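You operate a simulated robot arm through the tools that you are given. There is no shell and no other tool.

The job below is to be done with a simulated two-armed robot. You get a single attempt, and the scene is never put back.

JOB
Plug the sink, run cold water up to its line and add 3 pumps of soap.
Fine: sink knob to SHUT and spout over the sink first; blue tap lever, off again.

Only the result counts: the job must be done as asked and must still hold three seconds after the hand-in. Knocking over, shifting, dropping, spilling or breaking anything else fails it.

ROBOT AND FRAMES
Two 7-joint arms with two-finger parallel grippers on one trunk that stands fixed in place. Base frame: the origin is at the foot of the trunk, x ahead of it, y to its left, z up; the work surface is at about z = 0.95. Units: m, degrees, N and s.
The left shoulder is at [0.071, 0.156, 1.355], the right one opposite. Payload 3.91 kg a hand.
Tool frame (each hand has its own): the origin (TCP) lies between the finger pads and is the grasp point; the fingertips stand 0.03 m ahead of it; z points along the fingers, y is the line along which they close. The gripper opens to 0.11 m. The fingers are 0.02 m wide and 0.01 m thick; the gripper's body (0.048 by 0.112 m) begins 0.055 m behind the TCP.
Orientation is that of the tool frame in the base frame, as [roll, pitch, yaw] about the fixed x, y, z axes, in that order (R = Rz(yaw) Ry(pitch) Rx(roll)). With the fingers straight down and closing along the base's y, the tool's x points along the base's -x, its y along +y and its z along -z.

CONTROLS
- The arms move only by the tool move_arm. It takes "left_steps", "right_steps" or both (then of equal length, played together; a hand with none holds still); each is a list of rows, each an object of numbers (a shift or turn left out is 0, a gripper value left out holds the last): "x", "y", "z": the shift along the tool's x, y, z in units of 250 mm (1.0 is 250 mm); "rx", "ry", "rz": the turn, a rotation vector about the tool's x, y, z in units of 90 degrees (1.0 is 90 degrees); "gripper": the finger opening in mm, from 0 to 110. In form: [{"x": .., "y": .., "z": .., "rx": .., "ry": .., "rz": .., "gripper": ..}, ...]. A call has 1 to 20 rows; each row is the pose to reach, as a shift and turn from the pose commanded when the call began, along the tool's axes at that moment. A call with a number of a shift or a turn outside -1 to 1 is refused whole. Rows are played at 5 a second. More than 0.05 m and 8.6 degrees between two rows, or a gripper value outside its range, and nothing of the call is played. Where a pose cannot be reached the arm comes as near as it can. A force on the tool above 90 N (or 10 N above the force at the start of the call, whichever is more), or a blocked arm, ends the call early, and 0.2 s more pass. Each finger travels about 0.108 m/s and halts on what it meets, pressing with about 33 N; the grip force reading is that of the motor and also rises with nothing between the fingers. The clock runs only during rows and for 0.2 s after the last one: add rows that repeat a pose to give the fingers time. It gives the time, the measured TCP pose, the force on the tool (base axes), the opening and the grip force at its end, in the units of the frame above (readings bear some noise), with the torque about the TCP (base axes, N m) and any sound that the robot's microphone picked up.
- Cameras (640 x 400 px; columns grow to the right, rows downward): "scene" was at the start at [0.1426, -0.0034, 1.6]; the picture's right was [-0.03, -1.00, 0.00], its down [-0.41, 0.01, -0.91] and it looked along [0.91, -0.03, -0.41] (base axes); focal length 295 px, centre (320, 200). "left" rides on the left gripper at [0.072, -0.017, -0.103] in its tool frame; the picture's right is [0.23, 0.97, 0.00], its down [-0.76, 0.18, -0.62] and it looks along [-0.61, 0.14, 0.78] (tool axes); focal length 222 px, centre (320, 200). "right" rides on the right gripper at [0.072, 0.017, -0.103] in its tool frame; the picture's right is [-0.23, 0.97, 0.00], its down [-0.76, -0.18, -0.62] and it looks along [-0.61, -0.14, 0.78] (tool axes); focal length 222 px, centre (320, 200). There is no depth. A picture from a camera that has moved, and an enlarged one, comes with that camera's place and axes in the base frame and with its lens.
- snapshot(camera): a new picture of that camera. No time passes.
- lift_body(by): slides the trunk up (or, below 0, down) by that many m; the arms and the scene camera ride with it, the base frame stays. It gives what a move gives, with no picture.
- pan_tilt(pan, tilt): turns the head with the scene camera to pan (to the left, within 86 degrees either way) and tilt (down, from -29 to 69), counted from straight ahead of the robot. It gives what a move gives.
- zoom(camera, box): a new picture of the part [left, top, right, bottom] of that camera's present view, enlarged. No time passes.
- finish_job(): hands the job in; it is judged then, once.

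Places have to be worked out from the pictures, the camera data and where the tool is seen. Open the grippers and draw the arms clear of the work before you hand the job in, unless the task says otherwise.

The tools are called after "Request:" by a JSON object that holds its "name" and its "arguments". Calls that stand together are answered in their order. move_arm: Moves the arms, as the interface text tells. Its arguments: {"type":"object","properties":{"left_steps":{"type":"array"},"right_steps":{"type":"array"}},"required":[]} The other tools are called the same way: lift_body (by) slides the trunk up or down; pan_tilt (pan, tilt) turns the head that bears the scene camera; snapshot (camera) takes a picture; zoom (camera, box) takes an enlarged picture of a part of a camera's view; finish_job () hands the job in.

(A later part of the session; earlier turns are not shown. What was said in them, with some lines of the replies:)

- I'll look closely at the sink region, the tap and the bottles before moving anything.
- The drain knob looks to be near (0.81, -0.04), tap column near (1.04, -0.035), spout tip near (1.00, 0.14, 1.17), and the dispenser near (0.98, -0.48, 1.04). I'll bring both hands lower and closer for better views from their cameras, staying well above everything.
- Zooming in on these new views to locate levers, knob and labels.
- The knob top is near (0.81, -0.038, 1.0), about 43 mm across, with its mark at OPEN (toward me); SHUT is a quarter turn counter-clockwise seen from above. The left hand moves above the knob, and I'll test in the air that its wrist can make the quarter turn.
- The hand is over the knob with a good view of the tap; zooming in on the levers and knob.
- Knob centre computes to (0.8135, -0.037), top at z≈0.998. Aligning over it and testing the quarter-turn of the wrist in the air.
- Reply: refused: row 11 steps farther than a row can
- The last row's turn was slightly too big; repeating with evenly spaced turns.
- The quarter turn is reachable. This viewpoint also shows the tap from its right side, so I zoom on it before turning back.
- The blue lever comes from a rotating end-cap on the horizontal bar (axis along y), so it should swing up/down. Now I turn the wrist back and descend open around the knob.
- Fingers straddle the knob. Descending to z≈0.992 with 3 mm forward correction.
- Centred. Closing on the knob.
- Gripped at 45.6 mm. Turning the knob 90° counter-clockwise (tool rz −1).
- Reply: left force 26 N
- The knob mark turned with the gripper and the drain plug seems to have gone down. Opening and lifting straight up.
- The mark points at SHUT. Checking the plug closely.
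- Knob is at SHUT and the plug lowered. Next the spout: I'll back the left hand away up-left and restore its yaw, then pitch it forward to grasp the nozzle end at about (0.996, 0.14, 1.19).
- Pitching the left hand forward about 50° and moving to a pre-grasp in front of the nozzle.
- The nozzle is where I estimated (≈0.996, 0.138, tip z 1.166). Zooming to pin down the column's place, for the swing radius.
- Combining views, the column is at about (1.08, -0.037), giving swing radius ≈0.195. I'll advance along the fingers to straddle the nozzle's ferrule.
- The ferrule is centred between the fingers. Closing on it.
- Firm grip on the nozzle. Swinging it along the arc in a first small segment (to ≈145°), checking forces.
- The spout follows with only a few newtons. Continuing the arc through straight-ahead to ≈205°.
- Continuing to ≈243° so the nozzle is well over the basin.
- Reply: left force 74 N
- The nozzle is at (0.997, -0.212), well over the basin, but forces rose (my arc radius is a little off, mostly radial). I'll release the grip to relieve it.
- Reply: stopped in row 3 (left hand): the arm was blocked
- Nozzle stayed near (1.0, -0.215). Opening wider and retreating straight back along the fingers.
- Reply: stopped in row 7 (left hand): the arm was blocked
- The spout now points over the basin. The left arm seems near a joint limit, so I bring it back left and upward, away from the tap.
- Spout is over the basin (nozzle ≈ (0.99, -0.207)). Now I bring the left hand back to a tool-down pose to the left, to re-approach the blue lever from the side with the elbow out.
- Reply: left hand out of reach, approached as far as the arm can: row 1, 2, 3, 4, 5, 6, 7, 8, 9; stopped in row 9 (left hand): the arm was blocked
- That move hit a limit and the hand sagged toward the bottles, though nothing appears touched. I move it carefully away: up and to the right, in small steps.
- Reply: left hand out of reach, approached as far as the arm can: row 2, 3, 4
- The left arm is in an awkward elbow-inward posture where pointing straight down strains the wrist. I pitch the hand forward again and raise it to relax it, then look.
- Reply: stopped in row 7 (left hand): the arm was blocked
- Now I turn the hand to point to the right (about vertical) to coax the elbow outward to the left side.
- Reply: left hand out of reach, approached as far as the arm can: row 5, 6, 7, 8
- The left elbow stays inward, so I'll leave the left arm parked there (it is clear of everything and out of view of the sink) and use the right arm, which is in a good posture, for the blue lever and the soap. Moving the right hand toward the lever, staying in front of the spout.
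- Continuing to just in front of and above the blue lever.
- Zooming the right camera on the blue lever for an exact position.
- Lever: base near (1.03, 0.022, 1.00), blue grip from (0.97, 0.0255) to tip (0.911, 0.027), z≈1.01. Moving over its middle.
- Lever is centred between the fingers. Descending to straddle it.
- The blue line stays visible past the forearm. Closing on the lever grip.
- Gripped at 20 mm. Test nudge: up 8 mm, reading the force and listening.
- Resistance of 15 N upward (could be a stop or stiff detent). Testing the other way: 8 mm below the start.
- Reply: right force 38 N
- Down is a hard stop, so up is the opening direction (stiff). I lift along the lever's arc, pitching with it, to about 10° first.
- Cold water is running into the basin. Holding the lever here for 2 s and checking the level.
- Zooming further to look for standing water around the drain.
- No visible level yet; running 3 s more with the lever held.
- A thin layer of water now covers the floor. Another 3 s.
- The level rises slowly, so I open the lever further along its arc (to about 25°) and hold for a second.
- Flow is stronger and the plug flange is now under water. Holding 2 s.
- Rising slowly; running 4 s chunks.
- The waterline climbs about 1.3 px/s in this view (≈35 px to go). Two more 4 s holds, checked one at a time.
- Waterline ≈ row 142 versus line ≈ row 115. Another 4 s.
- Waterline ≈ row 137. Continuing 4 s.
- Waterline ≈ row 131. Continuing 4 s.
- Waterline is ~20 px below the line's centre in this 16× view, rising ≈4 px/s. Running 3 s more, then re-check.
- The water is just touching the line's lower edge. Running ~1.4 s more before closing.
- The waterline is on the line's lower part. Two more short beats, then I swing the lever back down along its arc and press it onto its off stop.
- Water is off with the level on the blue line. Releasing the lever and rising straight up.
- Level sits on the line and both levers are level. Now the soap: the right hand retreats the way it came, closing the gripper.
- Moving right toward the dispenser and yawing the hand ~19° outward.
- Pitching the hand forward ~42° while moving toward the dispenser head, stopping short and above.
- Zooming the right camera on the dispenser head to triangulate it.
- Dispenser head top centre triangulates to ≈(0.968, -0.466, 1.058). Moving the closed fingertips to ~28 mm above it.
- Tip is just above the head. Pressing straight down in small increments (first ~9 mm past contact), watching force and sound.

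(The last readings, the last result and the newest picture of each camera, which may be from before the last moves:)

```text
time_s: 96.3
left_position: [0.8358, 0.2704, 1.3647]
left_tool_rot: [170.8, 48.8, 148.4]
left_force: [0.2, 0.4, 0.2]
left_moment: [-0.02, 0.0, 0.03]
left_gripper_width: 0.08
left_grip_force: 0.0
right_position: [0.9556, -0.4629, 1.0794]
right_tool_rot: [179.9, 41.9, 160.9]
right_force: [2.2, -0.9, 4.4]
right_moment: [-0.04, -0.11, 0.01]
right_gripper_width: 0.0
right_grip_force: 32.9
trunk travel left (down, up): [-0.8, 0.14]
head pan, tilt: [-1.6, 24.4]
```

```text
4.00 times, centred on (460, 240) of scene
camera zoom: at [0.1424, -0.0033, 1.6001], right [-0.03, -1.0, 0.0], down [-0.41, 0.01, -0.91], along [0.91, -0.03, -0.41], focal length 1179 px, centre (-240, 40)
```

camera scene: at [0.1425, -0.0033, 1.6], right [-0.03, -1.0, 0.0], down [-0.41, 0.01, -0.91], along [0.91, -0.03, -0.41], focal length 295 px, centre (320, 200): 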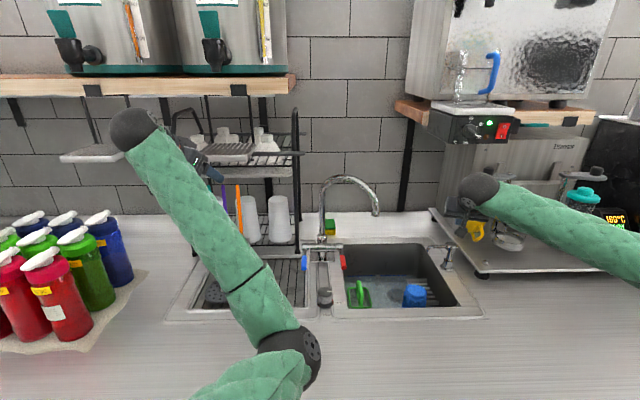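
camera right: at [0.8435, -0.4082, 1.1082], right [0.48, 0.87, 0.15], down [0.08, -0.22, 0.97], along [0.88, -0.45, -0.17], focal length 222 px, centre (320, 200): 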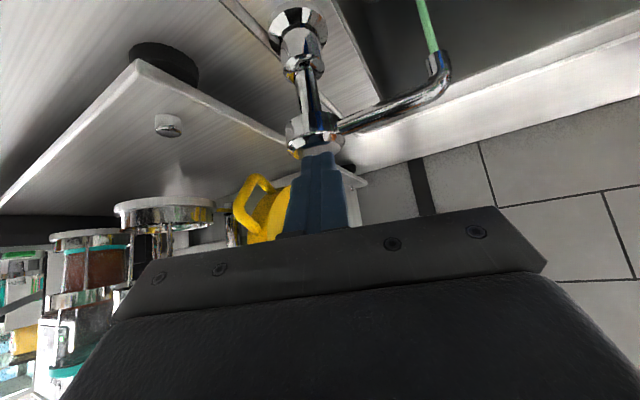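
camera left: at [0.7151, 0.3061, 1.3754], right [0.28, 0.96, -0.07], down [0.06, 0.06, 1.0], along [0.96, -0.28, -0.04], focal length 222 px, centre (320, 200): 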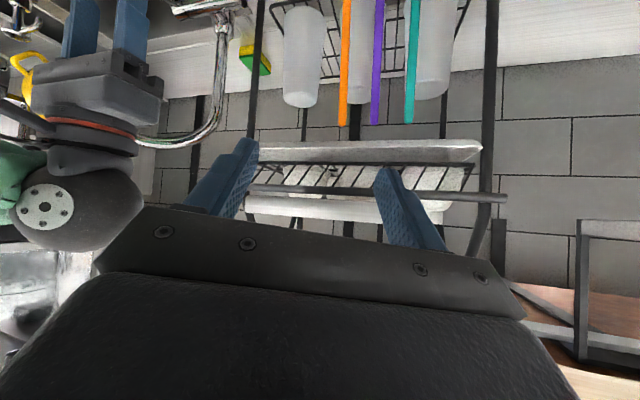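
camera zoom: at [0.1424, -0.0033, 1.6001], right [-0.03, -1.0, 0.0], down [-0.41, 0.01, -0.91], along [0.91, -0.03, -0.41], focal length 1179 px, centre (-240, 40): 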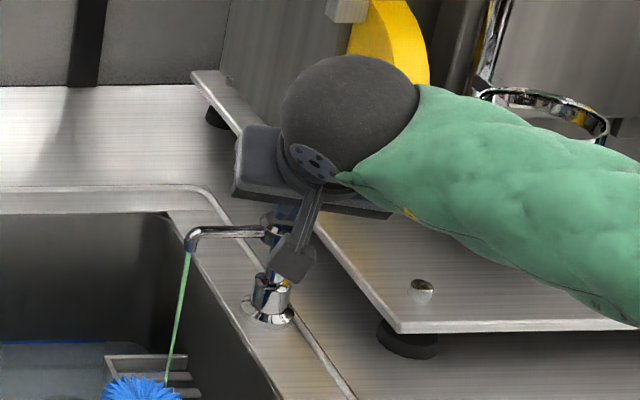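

Soap flows into the basin from the first stroke. Completing the stroke a little deeper before releasing.

Request:
{"name": "move_arm", "arguments": {"right_steps": [{"x": 0.011, "z": 0.012}, {"x": 0.021, "z": 0.024}]}}

Request:
{"name": "snapshot", "arguments": {"camera": "right"}}

Request:
{"name": "zoom", "arguments": {"camera": "scene", "box": [400, 190, 520, 290]}}

```text
time_s: 96.9
left_position: [0.8365, 0.2712, 1.3638]
left_tool_rot: [170.9, 48.7, 148.3]
left_force: [-0.3, -0.2, 0.5]
left_moment: [-0.03, -0.01, -0.01]
left_gripper_width: 0.0802
left_grip_force: 0.0
right_position: [0.9556, -0.4625, 1.071]
right_tool_rot: [180.0, 42.1, 160.8]
right_force: [-0.9, -1.1, 8.6]
right_moment: [-0.06, -0.07, 0.01]
right_gripper_width: 0.0001
right_grip_force: 33.3
trunk travel left (down, up): [-0.8, 0.14]
head pan, tilt: [-1.6, 24.4]
```

```text
taken
camera right: at [0.8432, -0.4082, 1.1007], right [0.48, 0.87, 0.15], down [0.08, -0.22, 0.97], along [0.87, -0.45, -0.17], focal length 222 px, centre (320, 200)
```

right: 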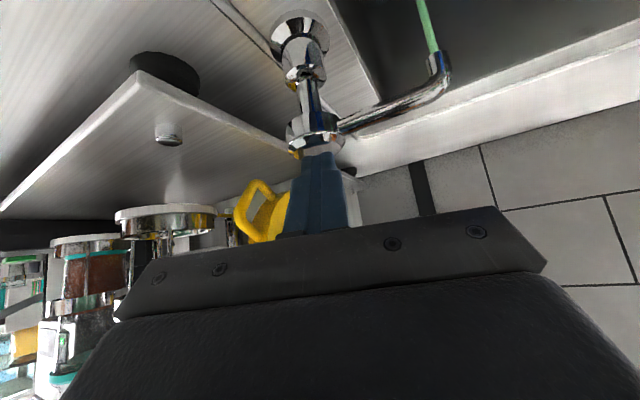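

```text
4.00 times, centred on (460, 240) of scene
camera zoom: at [0.1417, -0.0033, 1.6002], right [-0.03, -1.0, 0.0], down [-0.41, 0.01, -0.91], along [0.91, -0.03, -0.41], focal length 1179 px, centre (-240, 40)
```

zoom: 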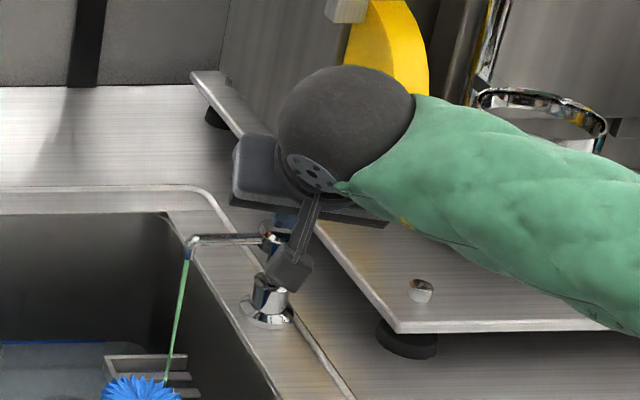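

Only 8.6 N so far; pressing another 8 mm to reach the stroke's end.

Request:
{"name": "move_arm", "arguments": {"right_steps": [{"x": 0.011, "z": 0.012}, {"x": 0.021, "z": 0.024}]}}

Request:
{"name": "zoom", "arguments": {"camera": "scene", "box": [400, 190, 520, 290]}}

```text
time_s: 97.5
left_position: [0.8352, 0.2709, 1.3661]
left_tool_rot: [171.0, 48.8, 148.5]
left_force: [-0.7, -0.5, 0.3]
left_moment: [-0.01, 0.0, 0.05]
left_gripper_width: 0.08
left_grip_force: 0.1
right_position: [0.9534, -0.4635, 1.0648]
right_tool_rot: [179.9, 42.3, 160.9]
right_force: [0.4, -4.3, 17.4]
right_moment: [-0.18, -0.21, -0.03]
right_gripper_width: 0.0002
right_grip_force: 33.3
trunk travel left (down, up): [-0.8, 0.14]
head pan, tilt: [-1.6, 24.4]
```

```text
4.00 times, centred on (460, 240) of scene
camera zoom: at [0.141, -0.003, 1.6004], right [-0.03, -1.0, 0.0], down [-0.41, 0.01, -0.91], along [0.91, -0.03, -0.41], focal length 1179 px, centre (-240, 40)
```

zoom: 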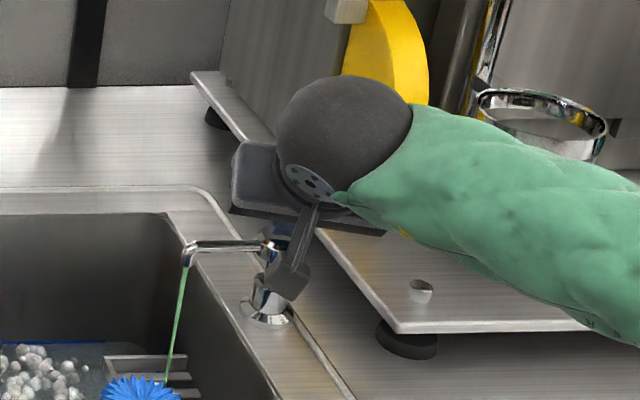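

Foam appears and force rises to 17 N (near stroke end). Releasing fully upward.

Request:
{"name": "move_arm", "arguments": {"right_steps": [{"x": -0.04, "z": -0.045}, {"x": -0.09, "z": -0.1}, {"x": -0.134, "z": -0.1486}, {"x": -0.134, "z": -0.1486}, {"x": -0.134, "z": -0.1486}]}}

Request:
{"name": "snapshot", "arguments": {"camera": "right"}}

Request:
{"name": "snapshot", "arguments": {"camera": "scene"}}

```text
time_s: 98.7
left_position: [0.8376, 0.2712, 1.364]
left_tool_rot: [170.9, 48.7, 148.3]
left_force: [0.3, -0.2, -0.4]
left_moment: [0.01, 0.0, 0.05]
left_gripper_width: 0.08
left_grip_force: 0.0
right_position: [0.9548, -0.4621, 1.1129]
right_tool_rot: [180.0, 42.0, 161.0]
right_force: [-0.1, 0.7, 0.1]
right_moment: [0.02, 0.02, 0.03]
right_gripper_width: 0.0001
right_grip_force: 32.9
trunk travel left (down, up): [-0.8, 0.14]
head pan, tilt: [-1.6, 24.4]
```

```text
taken
camera right: at [0.843, -0.4071, 1.1414], right [0.48, 0.87, 0.15], down [0.08, -0.22, 0.97], along [0.87, -0.45, -0.18], focal length 222 px, centre (320, 200)
```

right: 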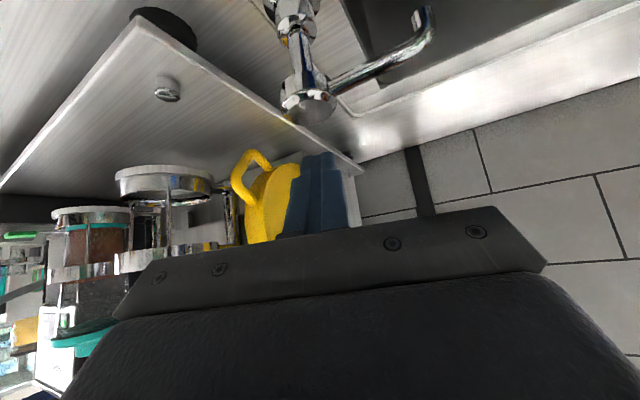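

```text
taken
camera scene: at [0.1428, -0.0036, 1.6], right [-0.03, -1.0, 0.0], down [-0.41, 0.01, -0.91], along [0.91, -0.03, -0.41], focal length 295 px, centre (320, 200)
```

scene: 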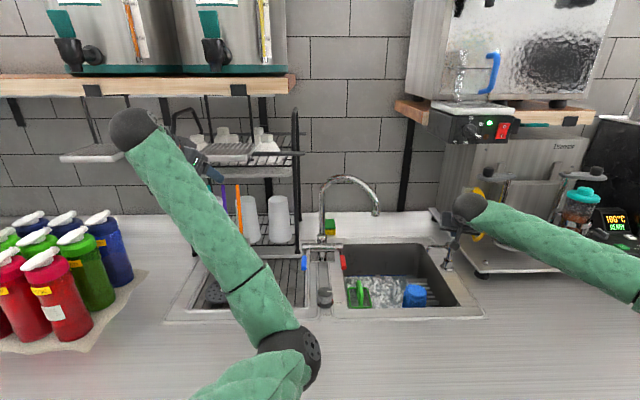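

The pump head sprang back fully: one pump done, soap in the basin. Second stroke now (same depth), pausing at the bottom.

Request:
{"name": "move_arm", "arguments": {"right_steps": [{"x": 0.04, "z": 0.045}, {"x": 0.075, "z": 0.083}, {"x": 0.105, "z": 0.117}, {"x": 0.134, "z": 0.1486}, {"x": 0.134, "z": 0.1486}]}}

Request:
{"name": "zoom", "arguments": {"camera": "scene", "box": [340, 190, 520, 320]}}

Request:
{"name": "snapshot", "arguments": {"camera": "right"}}

```text
time_s: 99.9
left_position: [0.8366, 0.2711, 1.3645]
left_tool_rot: [170.9, 48.9, 148.4]
left_force: [0.4, 0.1, 0.8]
left_moment: [-0.01, -0.03, -0.01]
left_gripper_width: 0.0795
left_grip_force: 0.0
right_position: [0.9544, -0.4624, 1.0661]
right_tool_rot: [179.9, 42.2, 160.7]
right_force: [4.4, -7.6, 19.0]
right_moment: [-0.31, -0.39, -0.09]
right_gripper_width: 0.0
right_grip_force: 33.3
trunk travel left (down, up): [-0.8, 0.14]
head pan, tilt: [-1.6, 24.4]
```

```text
3.08 times, centred on (430, 255) of scene
camera zoom: at [0.1411, -0.0033, 1.6004], right [-0.03, -1.0, 0.0], down [-0.41, 0.01, -0.91], along [0.91, -0.03, -0.41], focal length 907 px, centre (-18, 31)
```

zoom: 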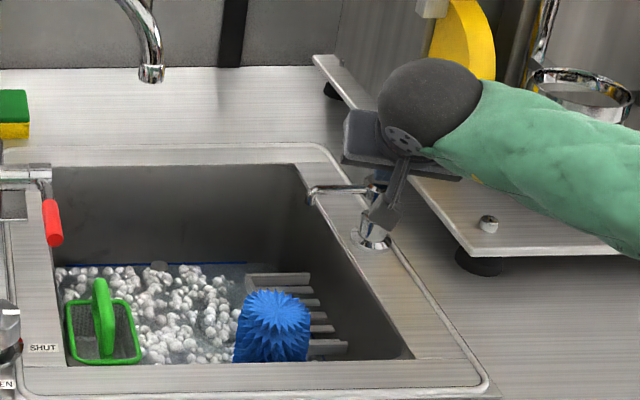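

```text
taken
camera right: at [0.8436, -0.4079, 1.0934], right [0.48, 0.86, 0.15], down [0.08, -0.22, 0.97], along [0.88, -0.45, -0.17], focal length 222 px, centre (320, 200)
```

right: 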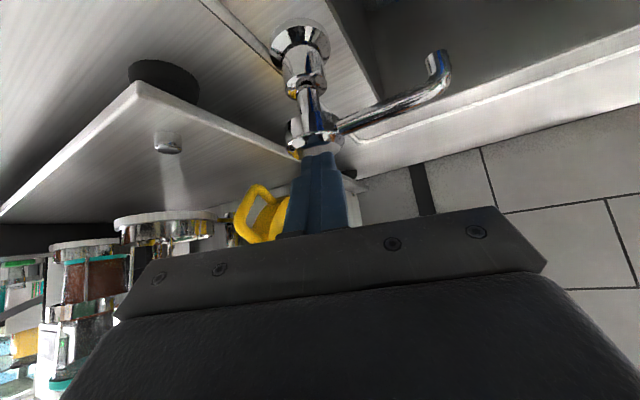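

Stroke 2 is at the bottom. Releasing fully, then I'll compare the foam.

Request:
{"name": "zoom", "arguments": {"camera": "scene", "box": [345, 260, 435, 315]}}

Request:
{"name": "move_arm", "arguments": {"right_steps": [{"x": -0.04, "z": -0.045}, {"x": -0.09, "z": -0.1}, {"x": -0.134, "z": -0.1486}, {"x": -0.134, "z": -0.1486}, {"x": -0.134, "z": -0.1486}]}}

Request:
{"name": "zoom", "arguments": {"camera": "scene", "box": [345, 260, 435, 315]}}

Request:
{"name": "snapshot", "arguments": {"camera": "right"}}

```text
7.11 times, centred on (390, 288) of scene
camera zoom: at [0.1411, -0.0033, 1.6004], right [-0.03, -1.0, 0.0], down [-0.41, 0.01, -0.91], along [0.91, -0.03, -0.41], focal length 2096 px, centre (-178, -422)
```

zoom: 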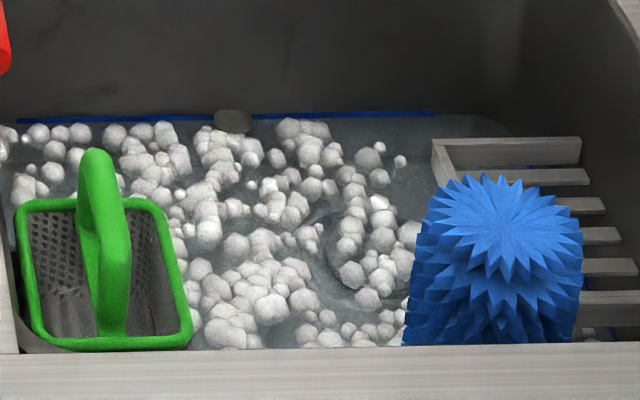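

```text
time_s: 101.1
left_position: [0.8373, 0.2709, 1.3645]
left_tool_rot: [170.9, 48.8, 148.4]
left_force: [0.2, -0.4, -0.1]
left_moment: [-0.01, 0.02, -0.03]
left_gripper_width: 0.08
left_grip_force: 0.1
right_position: [0.9563, -0.4631, 1.112]
right_tool_rot: [-180.0, 42.0, 160.9]
right_force: [0.4, -0.1, -0.7]
right_moment: [0.02, -0.02, 0.0]
right_gripper_width: 0.0
right_grip_force: 32.9
trunk travel left (down, up): [-0.8, 0.14]
head pan, tilt: [-1.6, 24.4]
```

```text
7.11 times, centred on (390, 288) of scene
camera zoom: at [0.1429, -0.0037, 1.6], right [-0.03, -1.0, 0.0], down [-0.41, 0.01, -0.91], along [0.91, -0.03, -0.41], focal length 2096 px, centre (-178, -422)
```

zoom: 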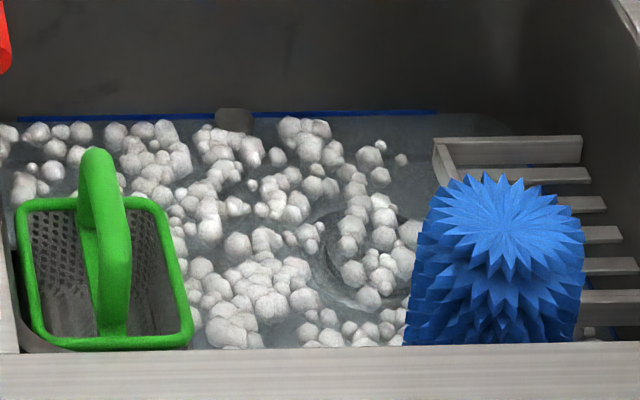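

```text
taken
camera right: at [0.8452, -0.4085, 1.1411], right [0.48, 0.87, 0.15], down [0.08, -0.22, 0.97], along [0.87, -0.45, -0.18], focal length 222 px, centre (320, 200)
```

right: 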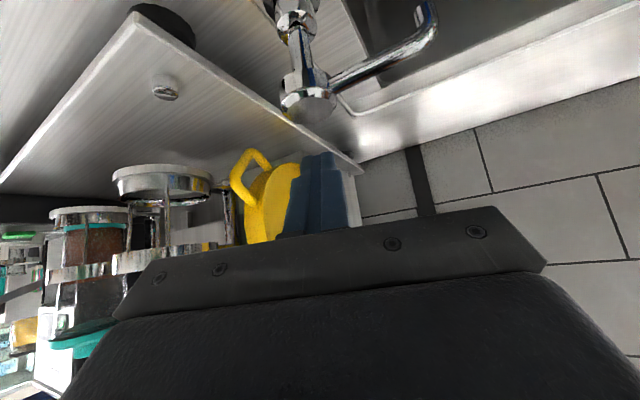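

Head is back up. Third stroke, done in short parts so I can see the soap stream mid-stroke.

Request:
{"name": "move_arm", "arguments": {"right_steps": [{"x": 0.04, "z": 0.045}, {"x": 0.075, "z": 0.083}, {"x": 0.091, "z": 0.101}]}}

Request:
{"name": "zoom", "arguments": {"camera": "scene", "box": [400, 190, 520, 290]}}

Request:
{"name": "zoom", "arguments": {"camera": "scene", "box": [345, 260, 435, 315]}}

```text
time_s: 101.9
left_position: [0.8366, 0.2707, 1.3636]
left_tool_rot: [170.9, 48.7, 148.5]
left_force: [-0.1, -0.4, -0.4]
left_moment: [-0.01, 0.01, -0.01]
left_gripper_width: 0.0797
left_grip_force: 0.1
right_position: [0.9553, -0.4623, 1.0804]
right_tool_rot: [180.0, 42.0, 161.0]
right_force: [-0.7, -0.7, 4.9]
right_moment: [-0.02, -0.07, 0.0]
right_gripper_width: 0.0
right_grip_force: 33.4
trunk travel left (down, up): [-0.8, 0.14]
head pan, tilt: [-1.6, 24.4]
```

```text
4.00 times, centred on (460, 240) of scene
camera zoom: at [0.1422, -0.0034, 1.6002], right [-0.03, -1.0, 0.0], down [-0.41, 0.01, -0.91], along [0.91, -0.03, -0.41], focal length 1179 px, centre (-240, 40)
```

zoom: 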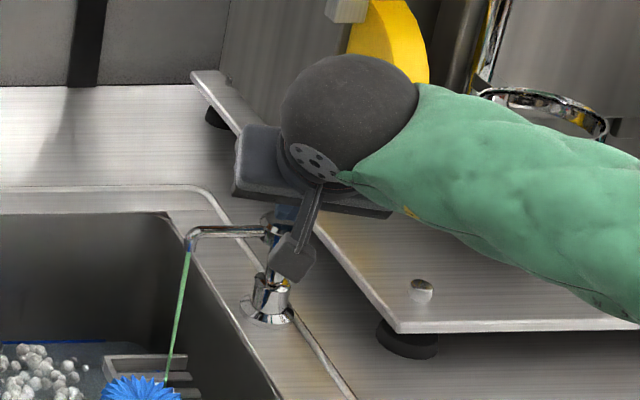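

```text
7.11 times, centred on (390, 288) of scene
camera zoom: at [0.1422, -0.0034, 1.6002], right [-0.03, -1.0, 0.0], down [-0.41, 0.01, -0.91], along [0.91, -0.03, -0.41], focal length 2096 px, centre (-178, -422)
```

zoom: 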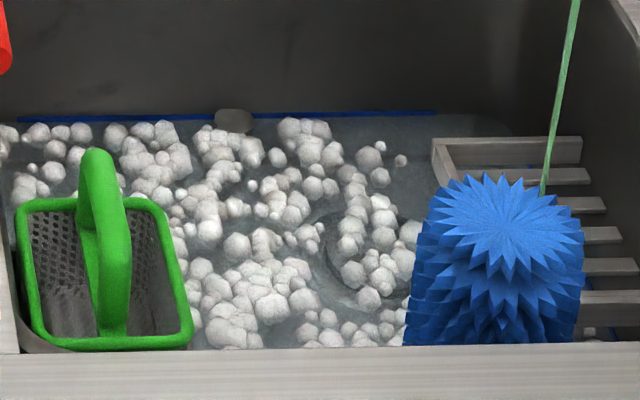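

Soap streams mid-stroke as in stroke 1. Completing the stroke to the bottom.

Request:
{"name": "move_arm", "arguments": {"right_steps": [{"x": 0.0145, "z": 0.016}, {"x": 0.029, "z": 0.032}, {"x": 0.043, "z": 0.0476}]}}

Request:
{"name": "zoom", "arguments": {"camera": "scene", "box": [400, 190, 520, 290]}}

Request:
{"name": "zoom", "arguments": {"camera": "scene", "box": [345, 260, 435, 315]}}

```text
time_s: 102.7
left_position: [0.8361, 0.2716, 1.3652]
left_tool_rot: [170.9, 48.7, 148.4]
left_force: [0.2, -0.6, -0.5]
left_moment: [0.0, -0.01, -0.01]
left_gripper_width: 0.0799
left_grip_force: 0.1
right_position: [0.9552, -0.4627, 1.0657]
right_tool_rot: [179.9, 42.1, 161.0]
right_force: [2.5, -4.3, 14.2]
right_moment: [-0.2, -0.29, -0.03]
right_gripper_width: 0.0
right_grip_force: 33.1
trunk travel left (down, up): [-0.8, 0.14]
head pan, tilt: [-1.6, 24.4]
```

```text
4.00 times, centred on (460, 240) of scene
camera zoom: at [0.1416, -0.0035, 1.6003], right [-0.03, -1.0, 0.0], down [-0.41, 0.01, -0.91], along [0.91, -0.03, -0.41], focal length 1179 px, centre (-240, 40)
```

zoom: 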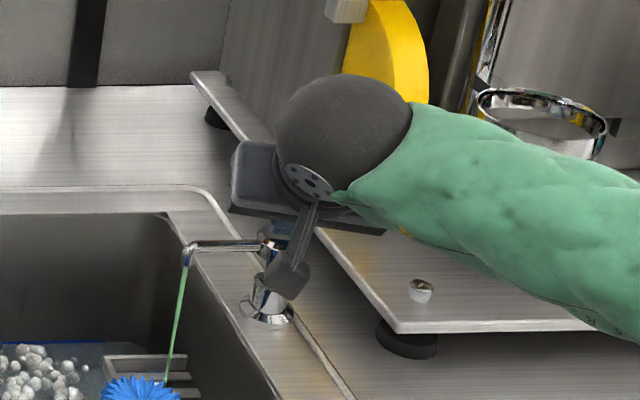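

```text
7.11 times, centred on (390, 288) of scene
camera zoom: at [0.1416, -0.0035, 1.6003], right [-0.03, -1.0, 0.0], down [-0.41, 0.01, -0.91], along [0.91, -0.03, -0.41], focal length 2096 px, centre (-178, -422)
```

zoom: 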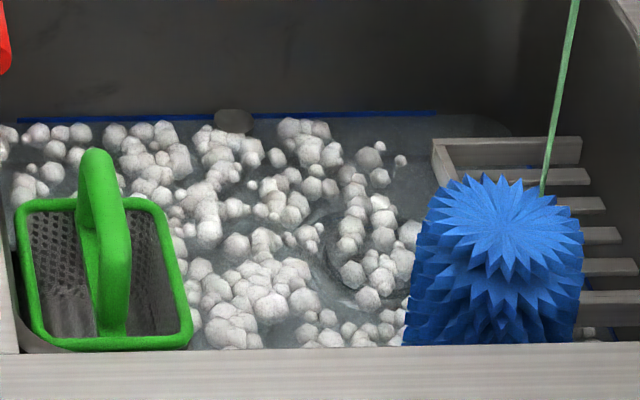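

The stream is still on right after motion stops. I hold still briefly to see whether it ceases (as in stroke 2, where I had a pause).

Request:
{"name": "move_arm", "arguments": {"right_steps": [{"x": 0}]}}

Request:
{"name": "zoom", "arguments": {"camera": "scene", "box": [345, 230, 475, 315]}}

```text
time_s: 103.1
left_position: [0.8364, 0.2714, 1.3657]
left_tool_rot: [170.9, 48.7, 148.3]
left_force: [-0.2, 1.6, 0.4]
left_moment: [-0.01, 0.02, -0.04]
left_gripper_width: 0.0801
left_grip_force: 0.0
right_position: [0.9546, -0.4625, 1.0654]
right_tool_rot: [180.0, 42.1, 160.9]
right_force: [4.8, -5.5, 17.0]
right_moment: [-0.23, -0.31, -0.08]
right_gripper_width: 0.0
right_grip_force: 32.9
trunk travel left (down, up): [-0.8, 0.14]
head pan, tilt: [-1.6, 24.4]
```

```text
4.71 times, centred on (410, 272) of scene
camera zoom: at [0.1415, -0.0033, 1.6002], right [-0.03, -1.0, 0.0], down [-0.41, 0.01, -0.91], along [0.91, -0.03, -0.41], focal length 1387 px, centre (-104, -141)
```

zoom: 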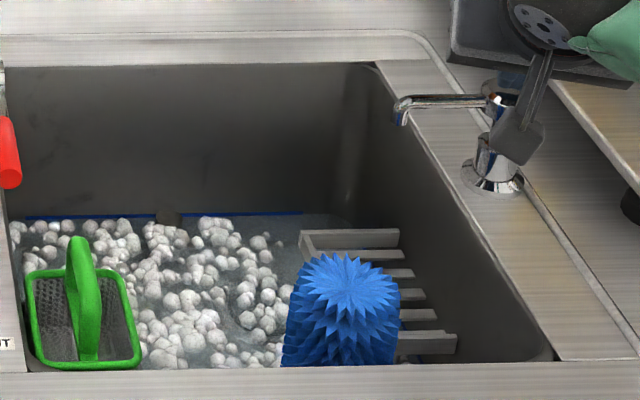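

The stream stops when the head stops moving, so stroke 2 behaved the same; all three strokes bottomed at the same depth (z≈1.065, ~17–19 N). Releasing and retreating the right hand up and back.

Request:
{"name": "move_arm", "arguments": {"right_steps": [{"x": -0.04, "z": -0.045}, {"x": -0.09, "z": -0.1}, {"x": -0.134, "z": -0.1486}, {"x": -0.15, "z": -0.28}, {"x": -0.17, "z": -0.42}, {"x": -0.19, "z": -0.56}, {"x": -0.21, "z": -0.7}, {"x": -0.23, "z": -0.85}]}}

Request:
{"name": "snapshot", "arguments": {"camera": "scene"}}

Request:
{"name": "zoom", "arguments": {"camera": "scene", "box": [280, 160, 500, 325]}}

Request:
{"name": "zoom", "arguments": {"camera": "scene", "box": [370, 265, 410, 290]}}

```text
time_s: 104.9
left_position: [0.8358, 0.2722, 1.364]
left_tool_rot: [170.9, 48.7, 148.4]
left_force: [0.1, 0.3, -0.1]
left_moment: [0.0, 0.01, 0.01]
left_gripper_width: 0.0801
left_grip_force: 0.0
right_position: [0.8609, -0.4293, 1.26]
right_tool_rot: [180.0, 42.0, 161.0]
right_force: [-0.3, -0.1, 0.0]
right_moment: [0.01, 0.0, 0.0]
right_gripper_width: 0.0001
right_grip_force: 33.1
trunk travel left (down, up): [-0.8, 0.14]
head pan, tilt: [-1.6, 24.4]
```

```text
taken
camera scene: at [0.1418, -0.0032, 1.6001], right [-0.03, -1.0, 0.0], down [-0.41, 0.01, -0.91], along [0.91, -0.03, -0.41], focal length 295 px, centre (320, 200)
```

scene: 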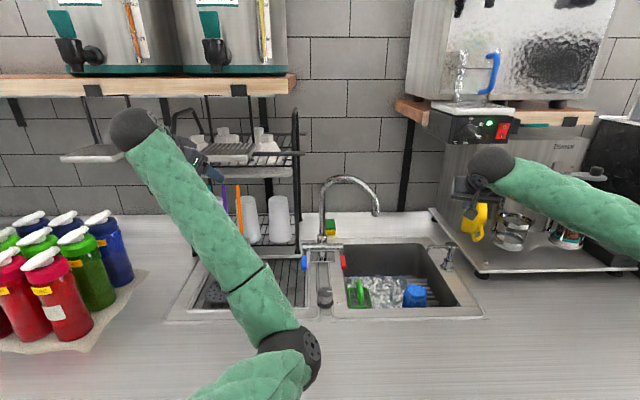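

```text
2.42 times, centred on (390, 242) of scene
camera zoom: at [0.1418, -0.0032, 1.6001], right [-0.03, -1.0, 0.0], down [-0.41, 0.01, -0.91], along [0.91, -0.03, -0.41], focal length 714 px, centre (150, 97)
```

zoom: 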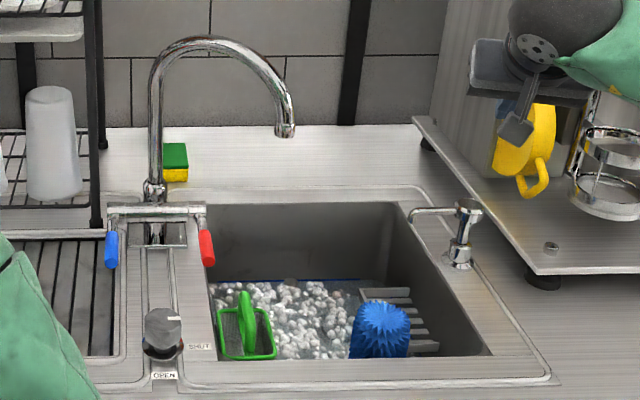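

```text
16.00 times, centred on (390, 278) of scene
camera zoom: at [0.1418, -0.0032, 1.6001], right [-0.03, -1.0, 0.0], down [-0.41, 0.01, -0.91], along [0.91, -0.03, -0.41], focal length 4715 px, centre (-800, -1040)
```

zoom: 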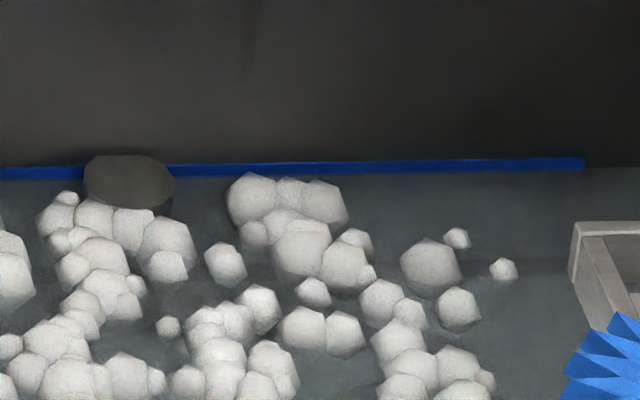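

Level is on the line, knob at SHUT, spout over the basin, lever off, foam in the sink, nothing disturbed. Drawing the right hand further back and opening both grippers.

Request:
{"name": "move_arm", "arguments": {"right_steps": [{"z": -0.13}, {"z": -0.26}, {"z": -0.39, "gripper": 110}, {"z": -0.52}, {"z": -0.65}, {"z": -0.78}, {"z": -0.78}, {"z": -0.78}], "left_steps": [{"x": 0}, {"x": 0}, {"gripper": 110}, {"x": 0}, {"x": 0}, {"x": 0}, {"x": 0}, {"x": 0}]}}

Request:
{"name": "snapshot", "arguments": {"camera": "scene"}}

Request:
{"name": "zoom", "arguments": {"camera": "scene", "box": [280, 220, 480, 325]}}

Request:
{"name": "snapshot", "arguments": {"camera": "left"}}

```text
time_s: 106.7
left_position: [0.8377, 0.2717, 1.3629]
left_tool_rot: [170.9, 48.7, 148.4]
left_force: [0.3, -0.1, -0.6]
left_moment: [0.02, 0.01, 0.0]
left_gripper_width: 0.1098
left_grip_force: 0.1
right_position: [0.7373, -0.3891, 1.4044]
right_tool_rot: [180.0, 42.0, 160.8]
right_force: [0.1, -0.6, 0.4]
right_moment: [-0.01, 0.03, 0.02]
right_gripper_width: 0.1099
right_grip_force: 0.0
trunk travel left (down, up): [-0.8, 0.14]
head pan, tilt: [-1.6, 24.4]
```

```text
taken
camera scene: at [0.1427, -0.0037, 1.6], right [-0.03, -1.0, 0.0], down [-0.41, 0.01, -0.91], along [0.91, -0.03, -0.41], focal length 295 px, centre (320, 200)
```

scene: 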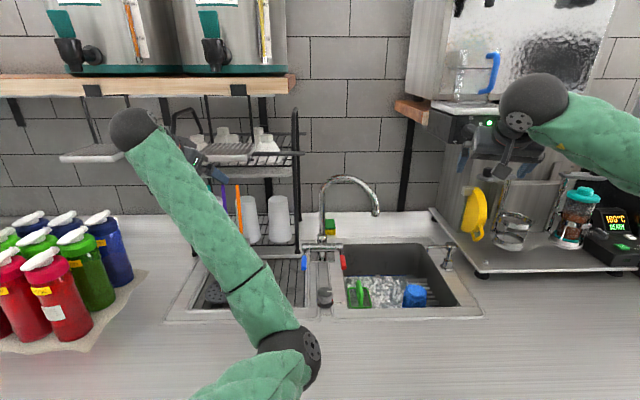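

```text
3.20 times, centred on (380, 272) of scene
camera zoom: at [0.1427, -0.0037, 1.6], right [-0.03, -1.0, 0.0], down [-0.41, 0.01, -0.91], along [0.91, -0.03, -0.41], focal length 943 px, centre (128, -32)
```

zoom: 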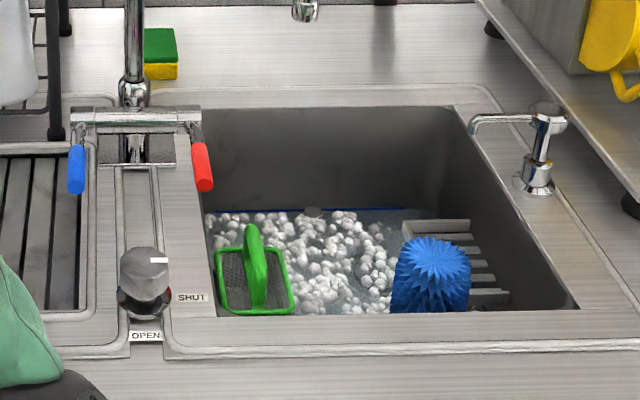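

```text
taken
camera left: at [0.7156, 0.3071, 1.3748], right [0.28, 0.96, -0.07], down [0.06, 0.06, 1.0], along [0.96, -0.28, -0.04], focal length 222 px, centre (320, 200)
```

left: 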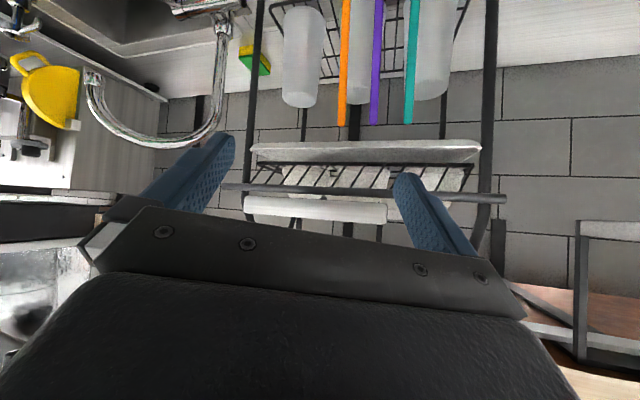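

The scene shows the sink plugged (knob at SHUT), spout over the basin, cold lever off and not dripping. The water is at the blue line, three strokes of soap are in, and nothing else moved. Both grippers are open and clear of the work, so I hand the job in.

Request:
{"name": "finish_job", "arguments": {}}

```text
The job is handed in.
```

I plugged the sink, filled it with cold water to the blue line and added three pumps of soap, then handed the job in. I haven't seen the judging result.

- **Plug:** the sink knob points at SHUT. The water level had not dropped when I last checked, about 17 seconds after the water went off.
- **Spout:** it points over the basin. I met some resistance (about 74 N) at the end of its swing and let go there.
- **Cold water:** I ran it from the blue lever, then pressed the lever back down onto its off stop. The water sits on the lower part of the blue line, roughly 1 mm below its centre.
- **Soap:** I made three full strokes of the dispenser, each pressed to about the same depth. I saw the soap stream on the first and third. On the second I had paused before looking, and I later confirmed the stream stops when the pump head stops moving.

The left arm got into an awkward posture partway through, and its hand came near the soap bottles. None of them appeared to move. I left that arm parked where it was and did the lever and soap with the right arm. Both grippers are open and away from the sink.
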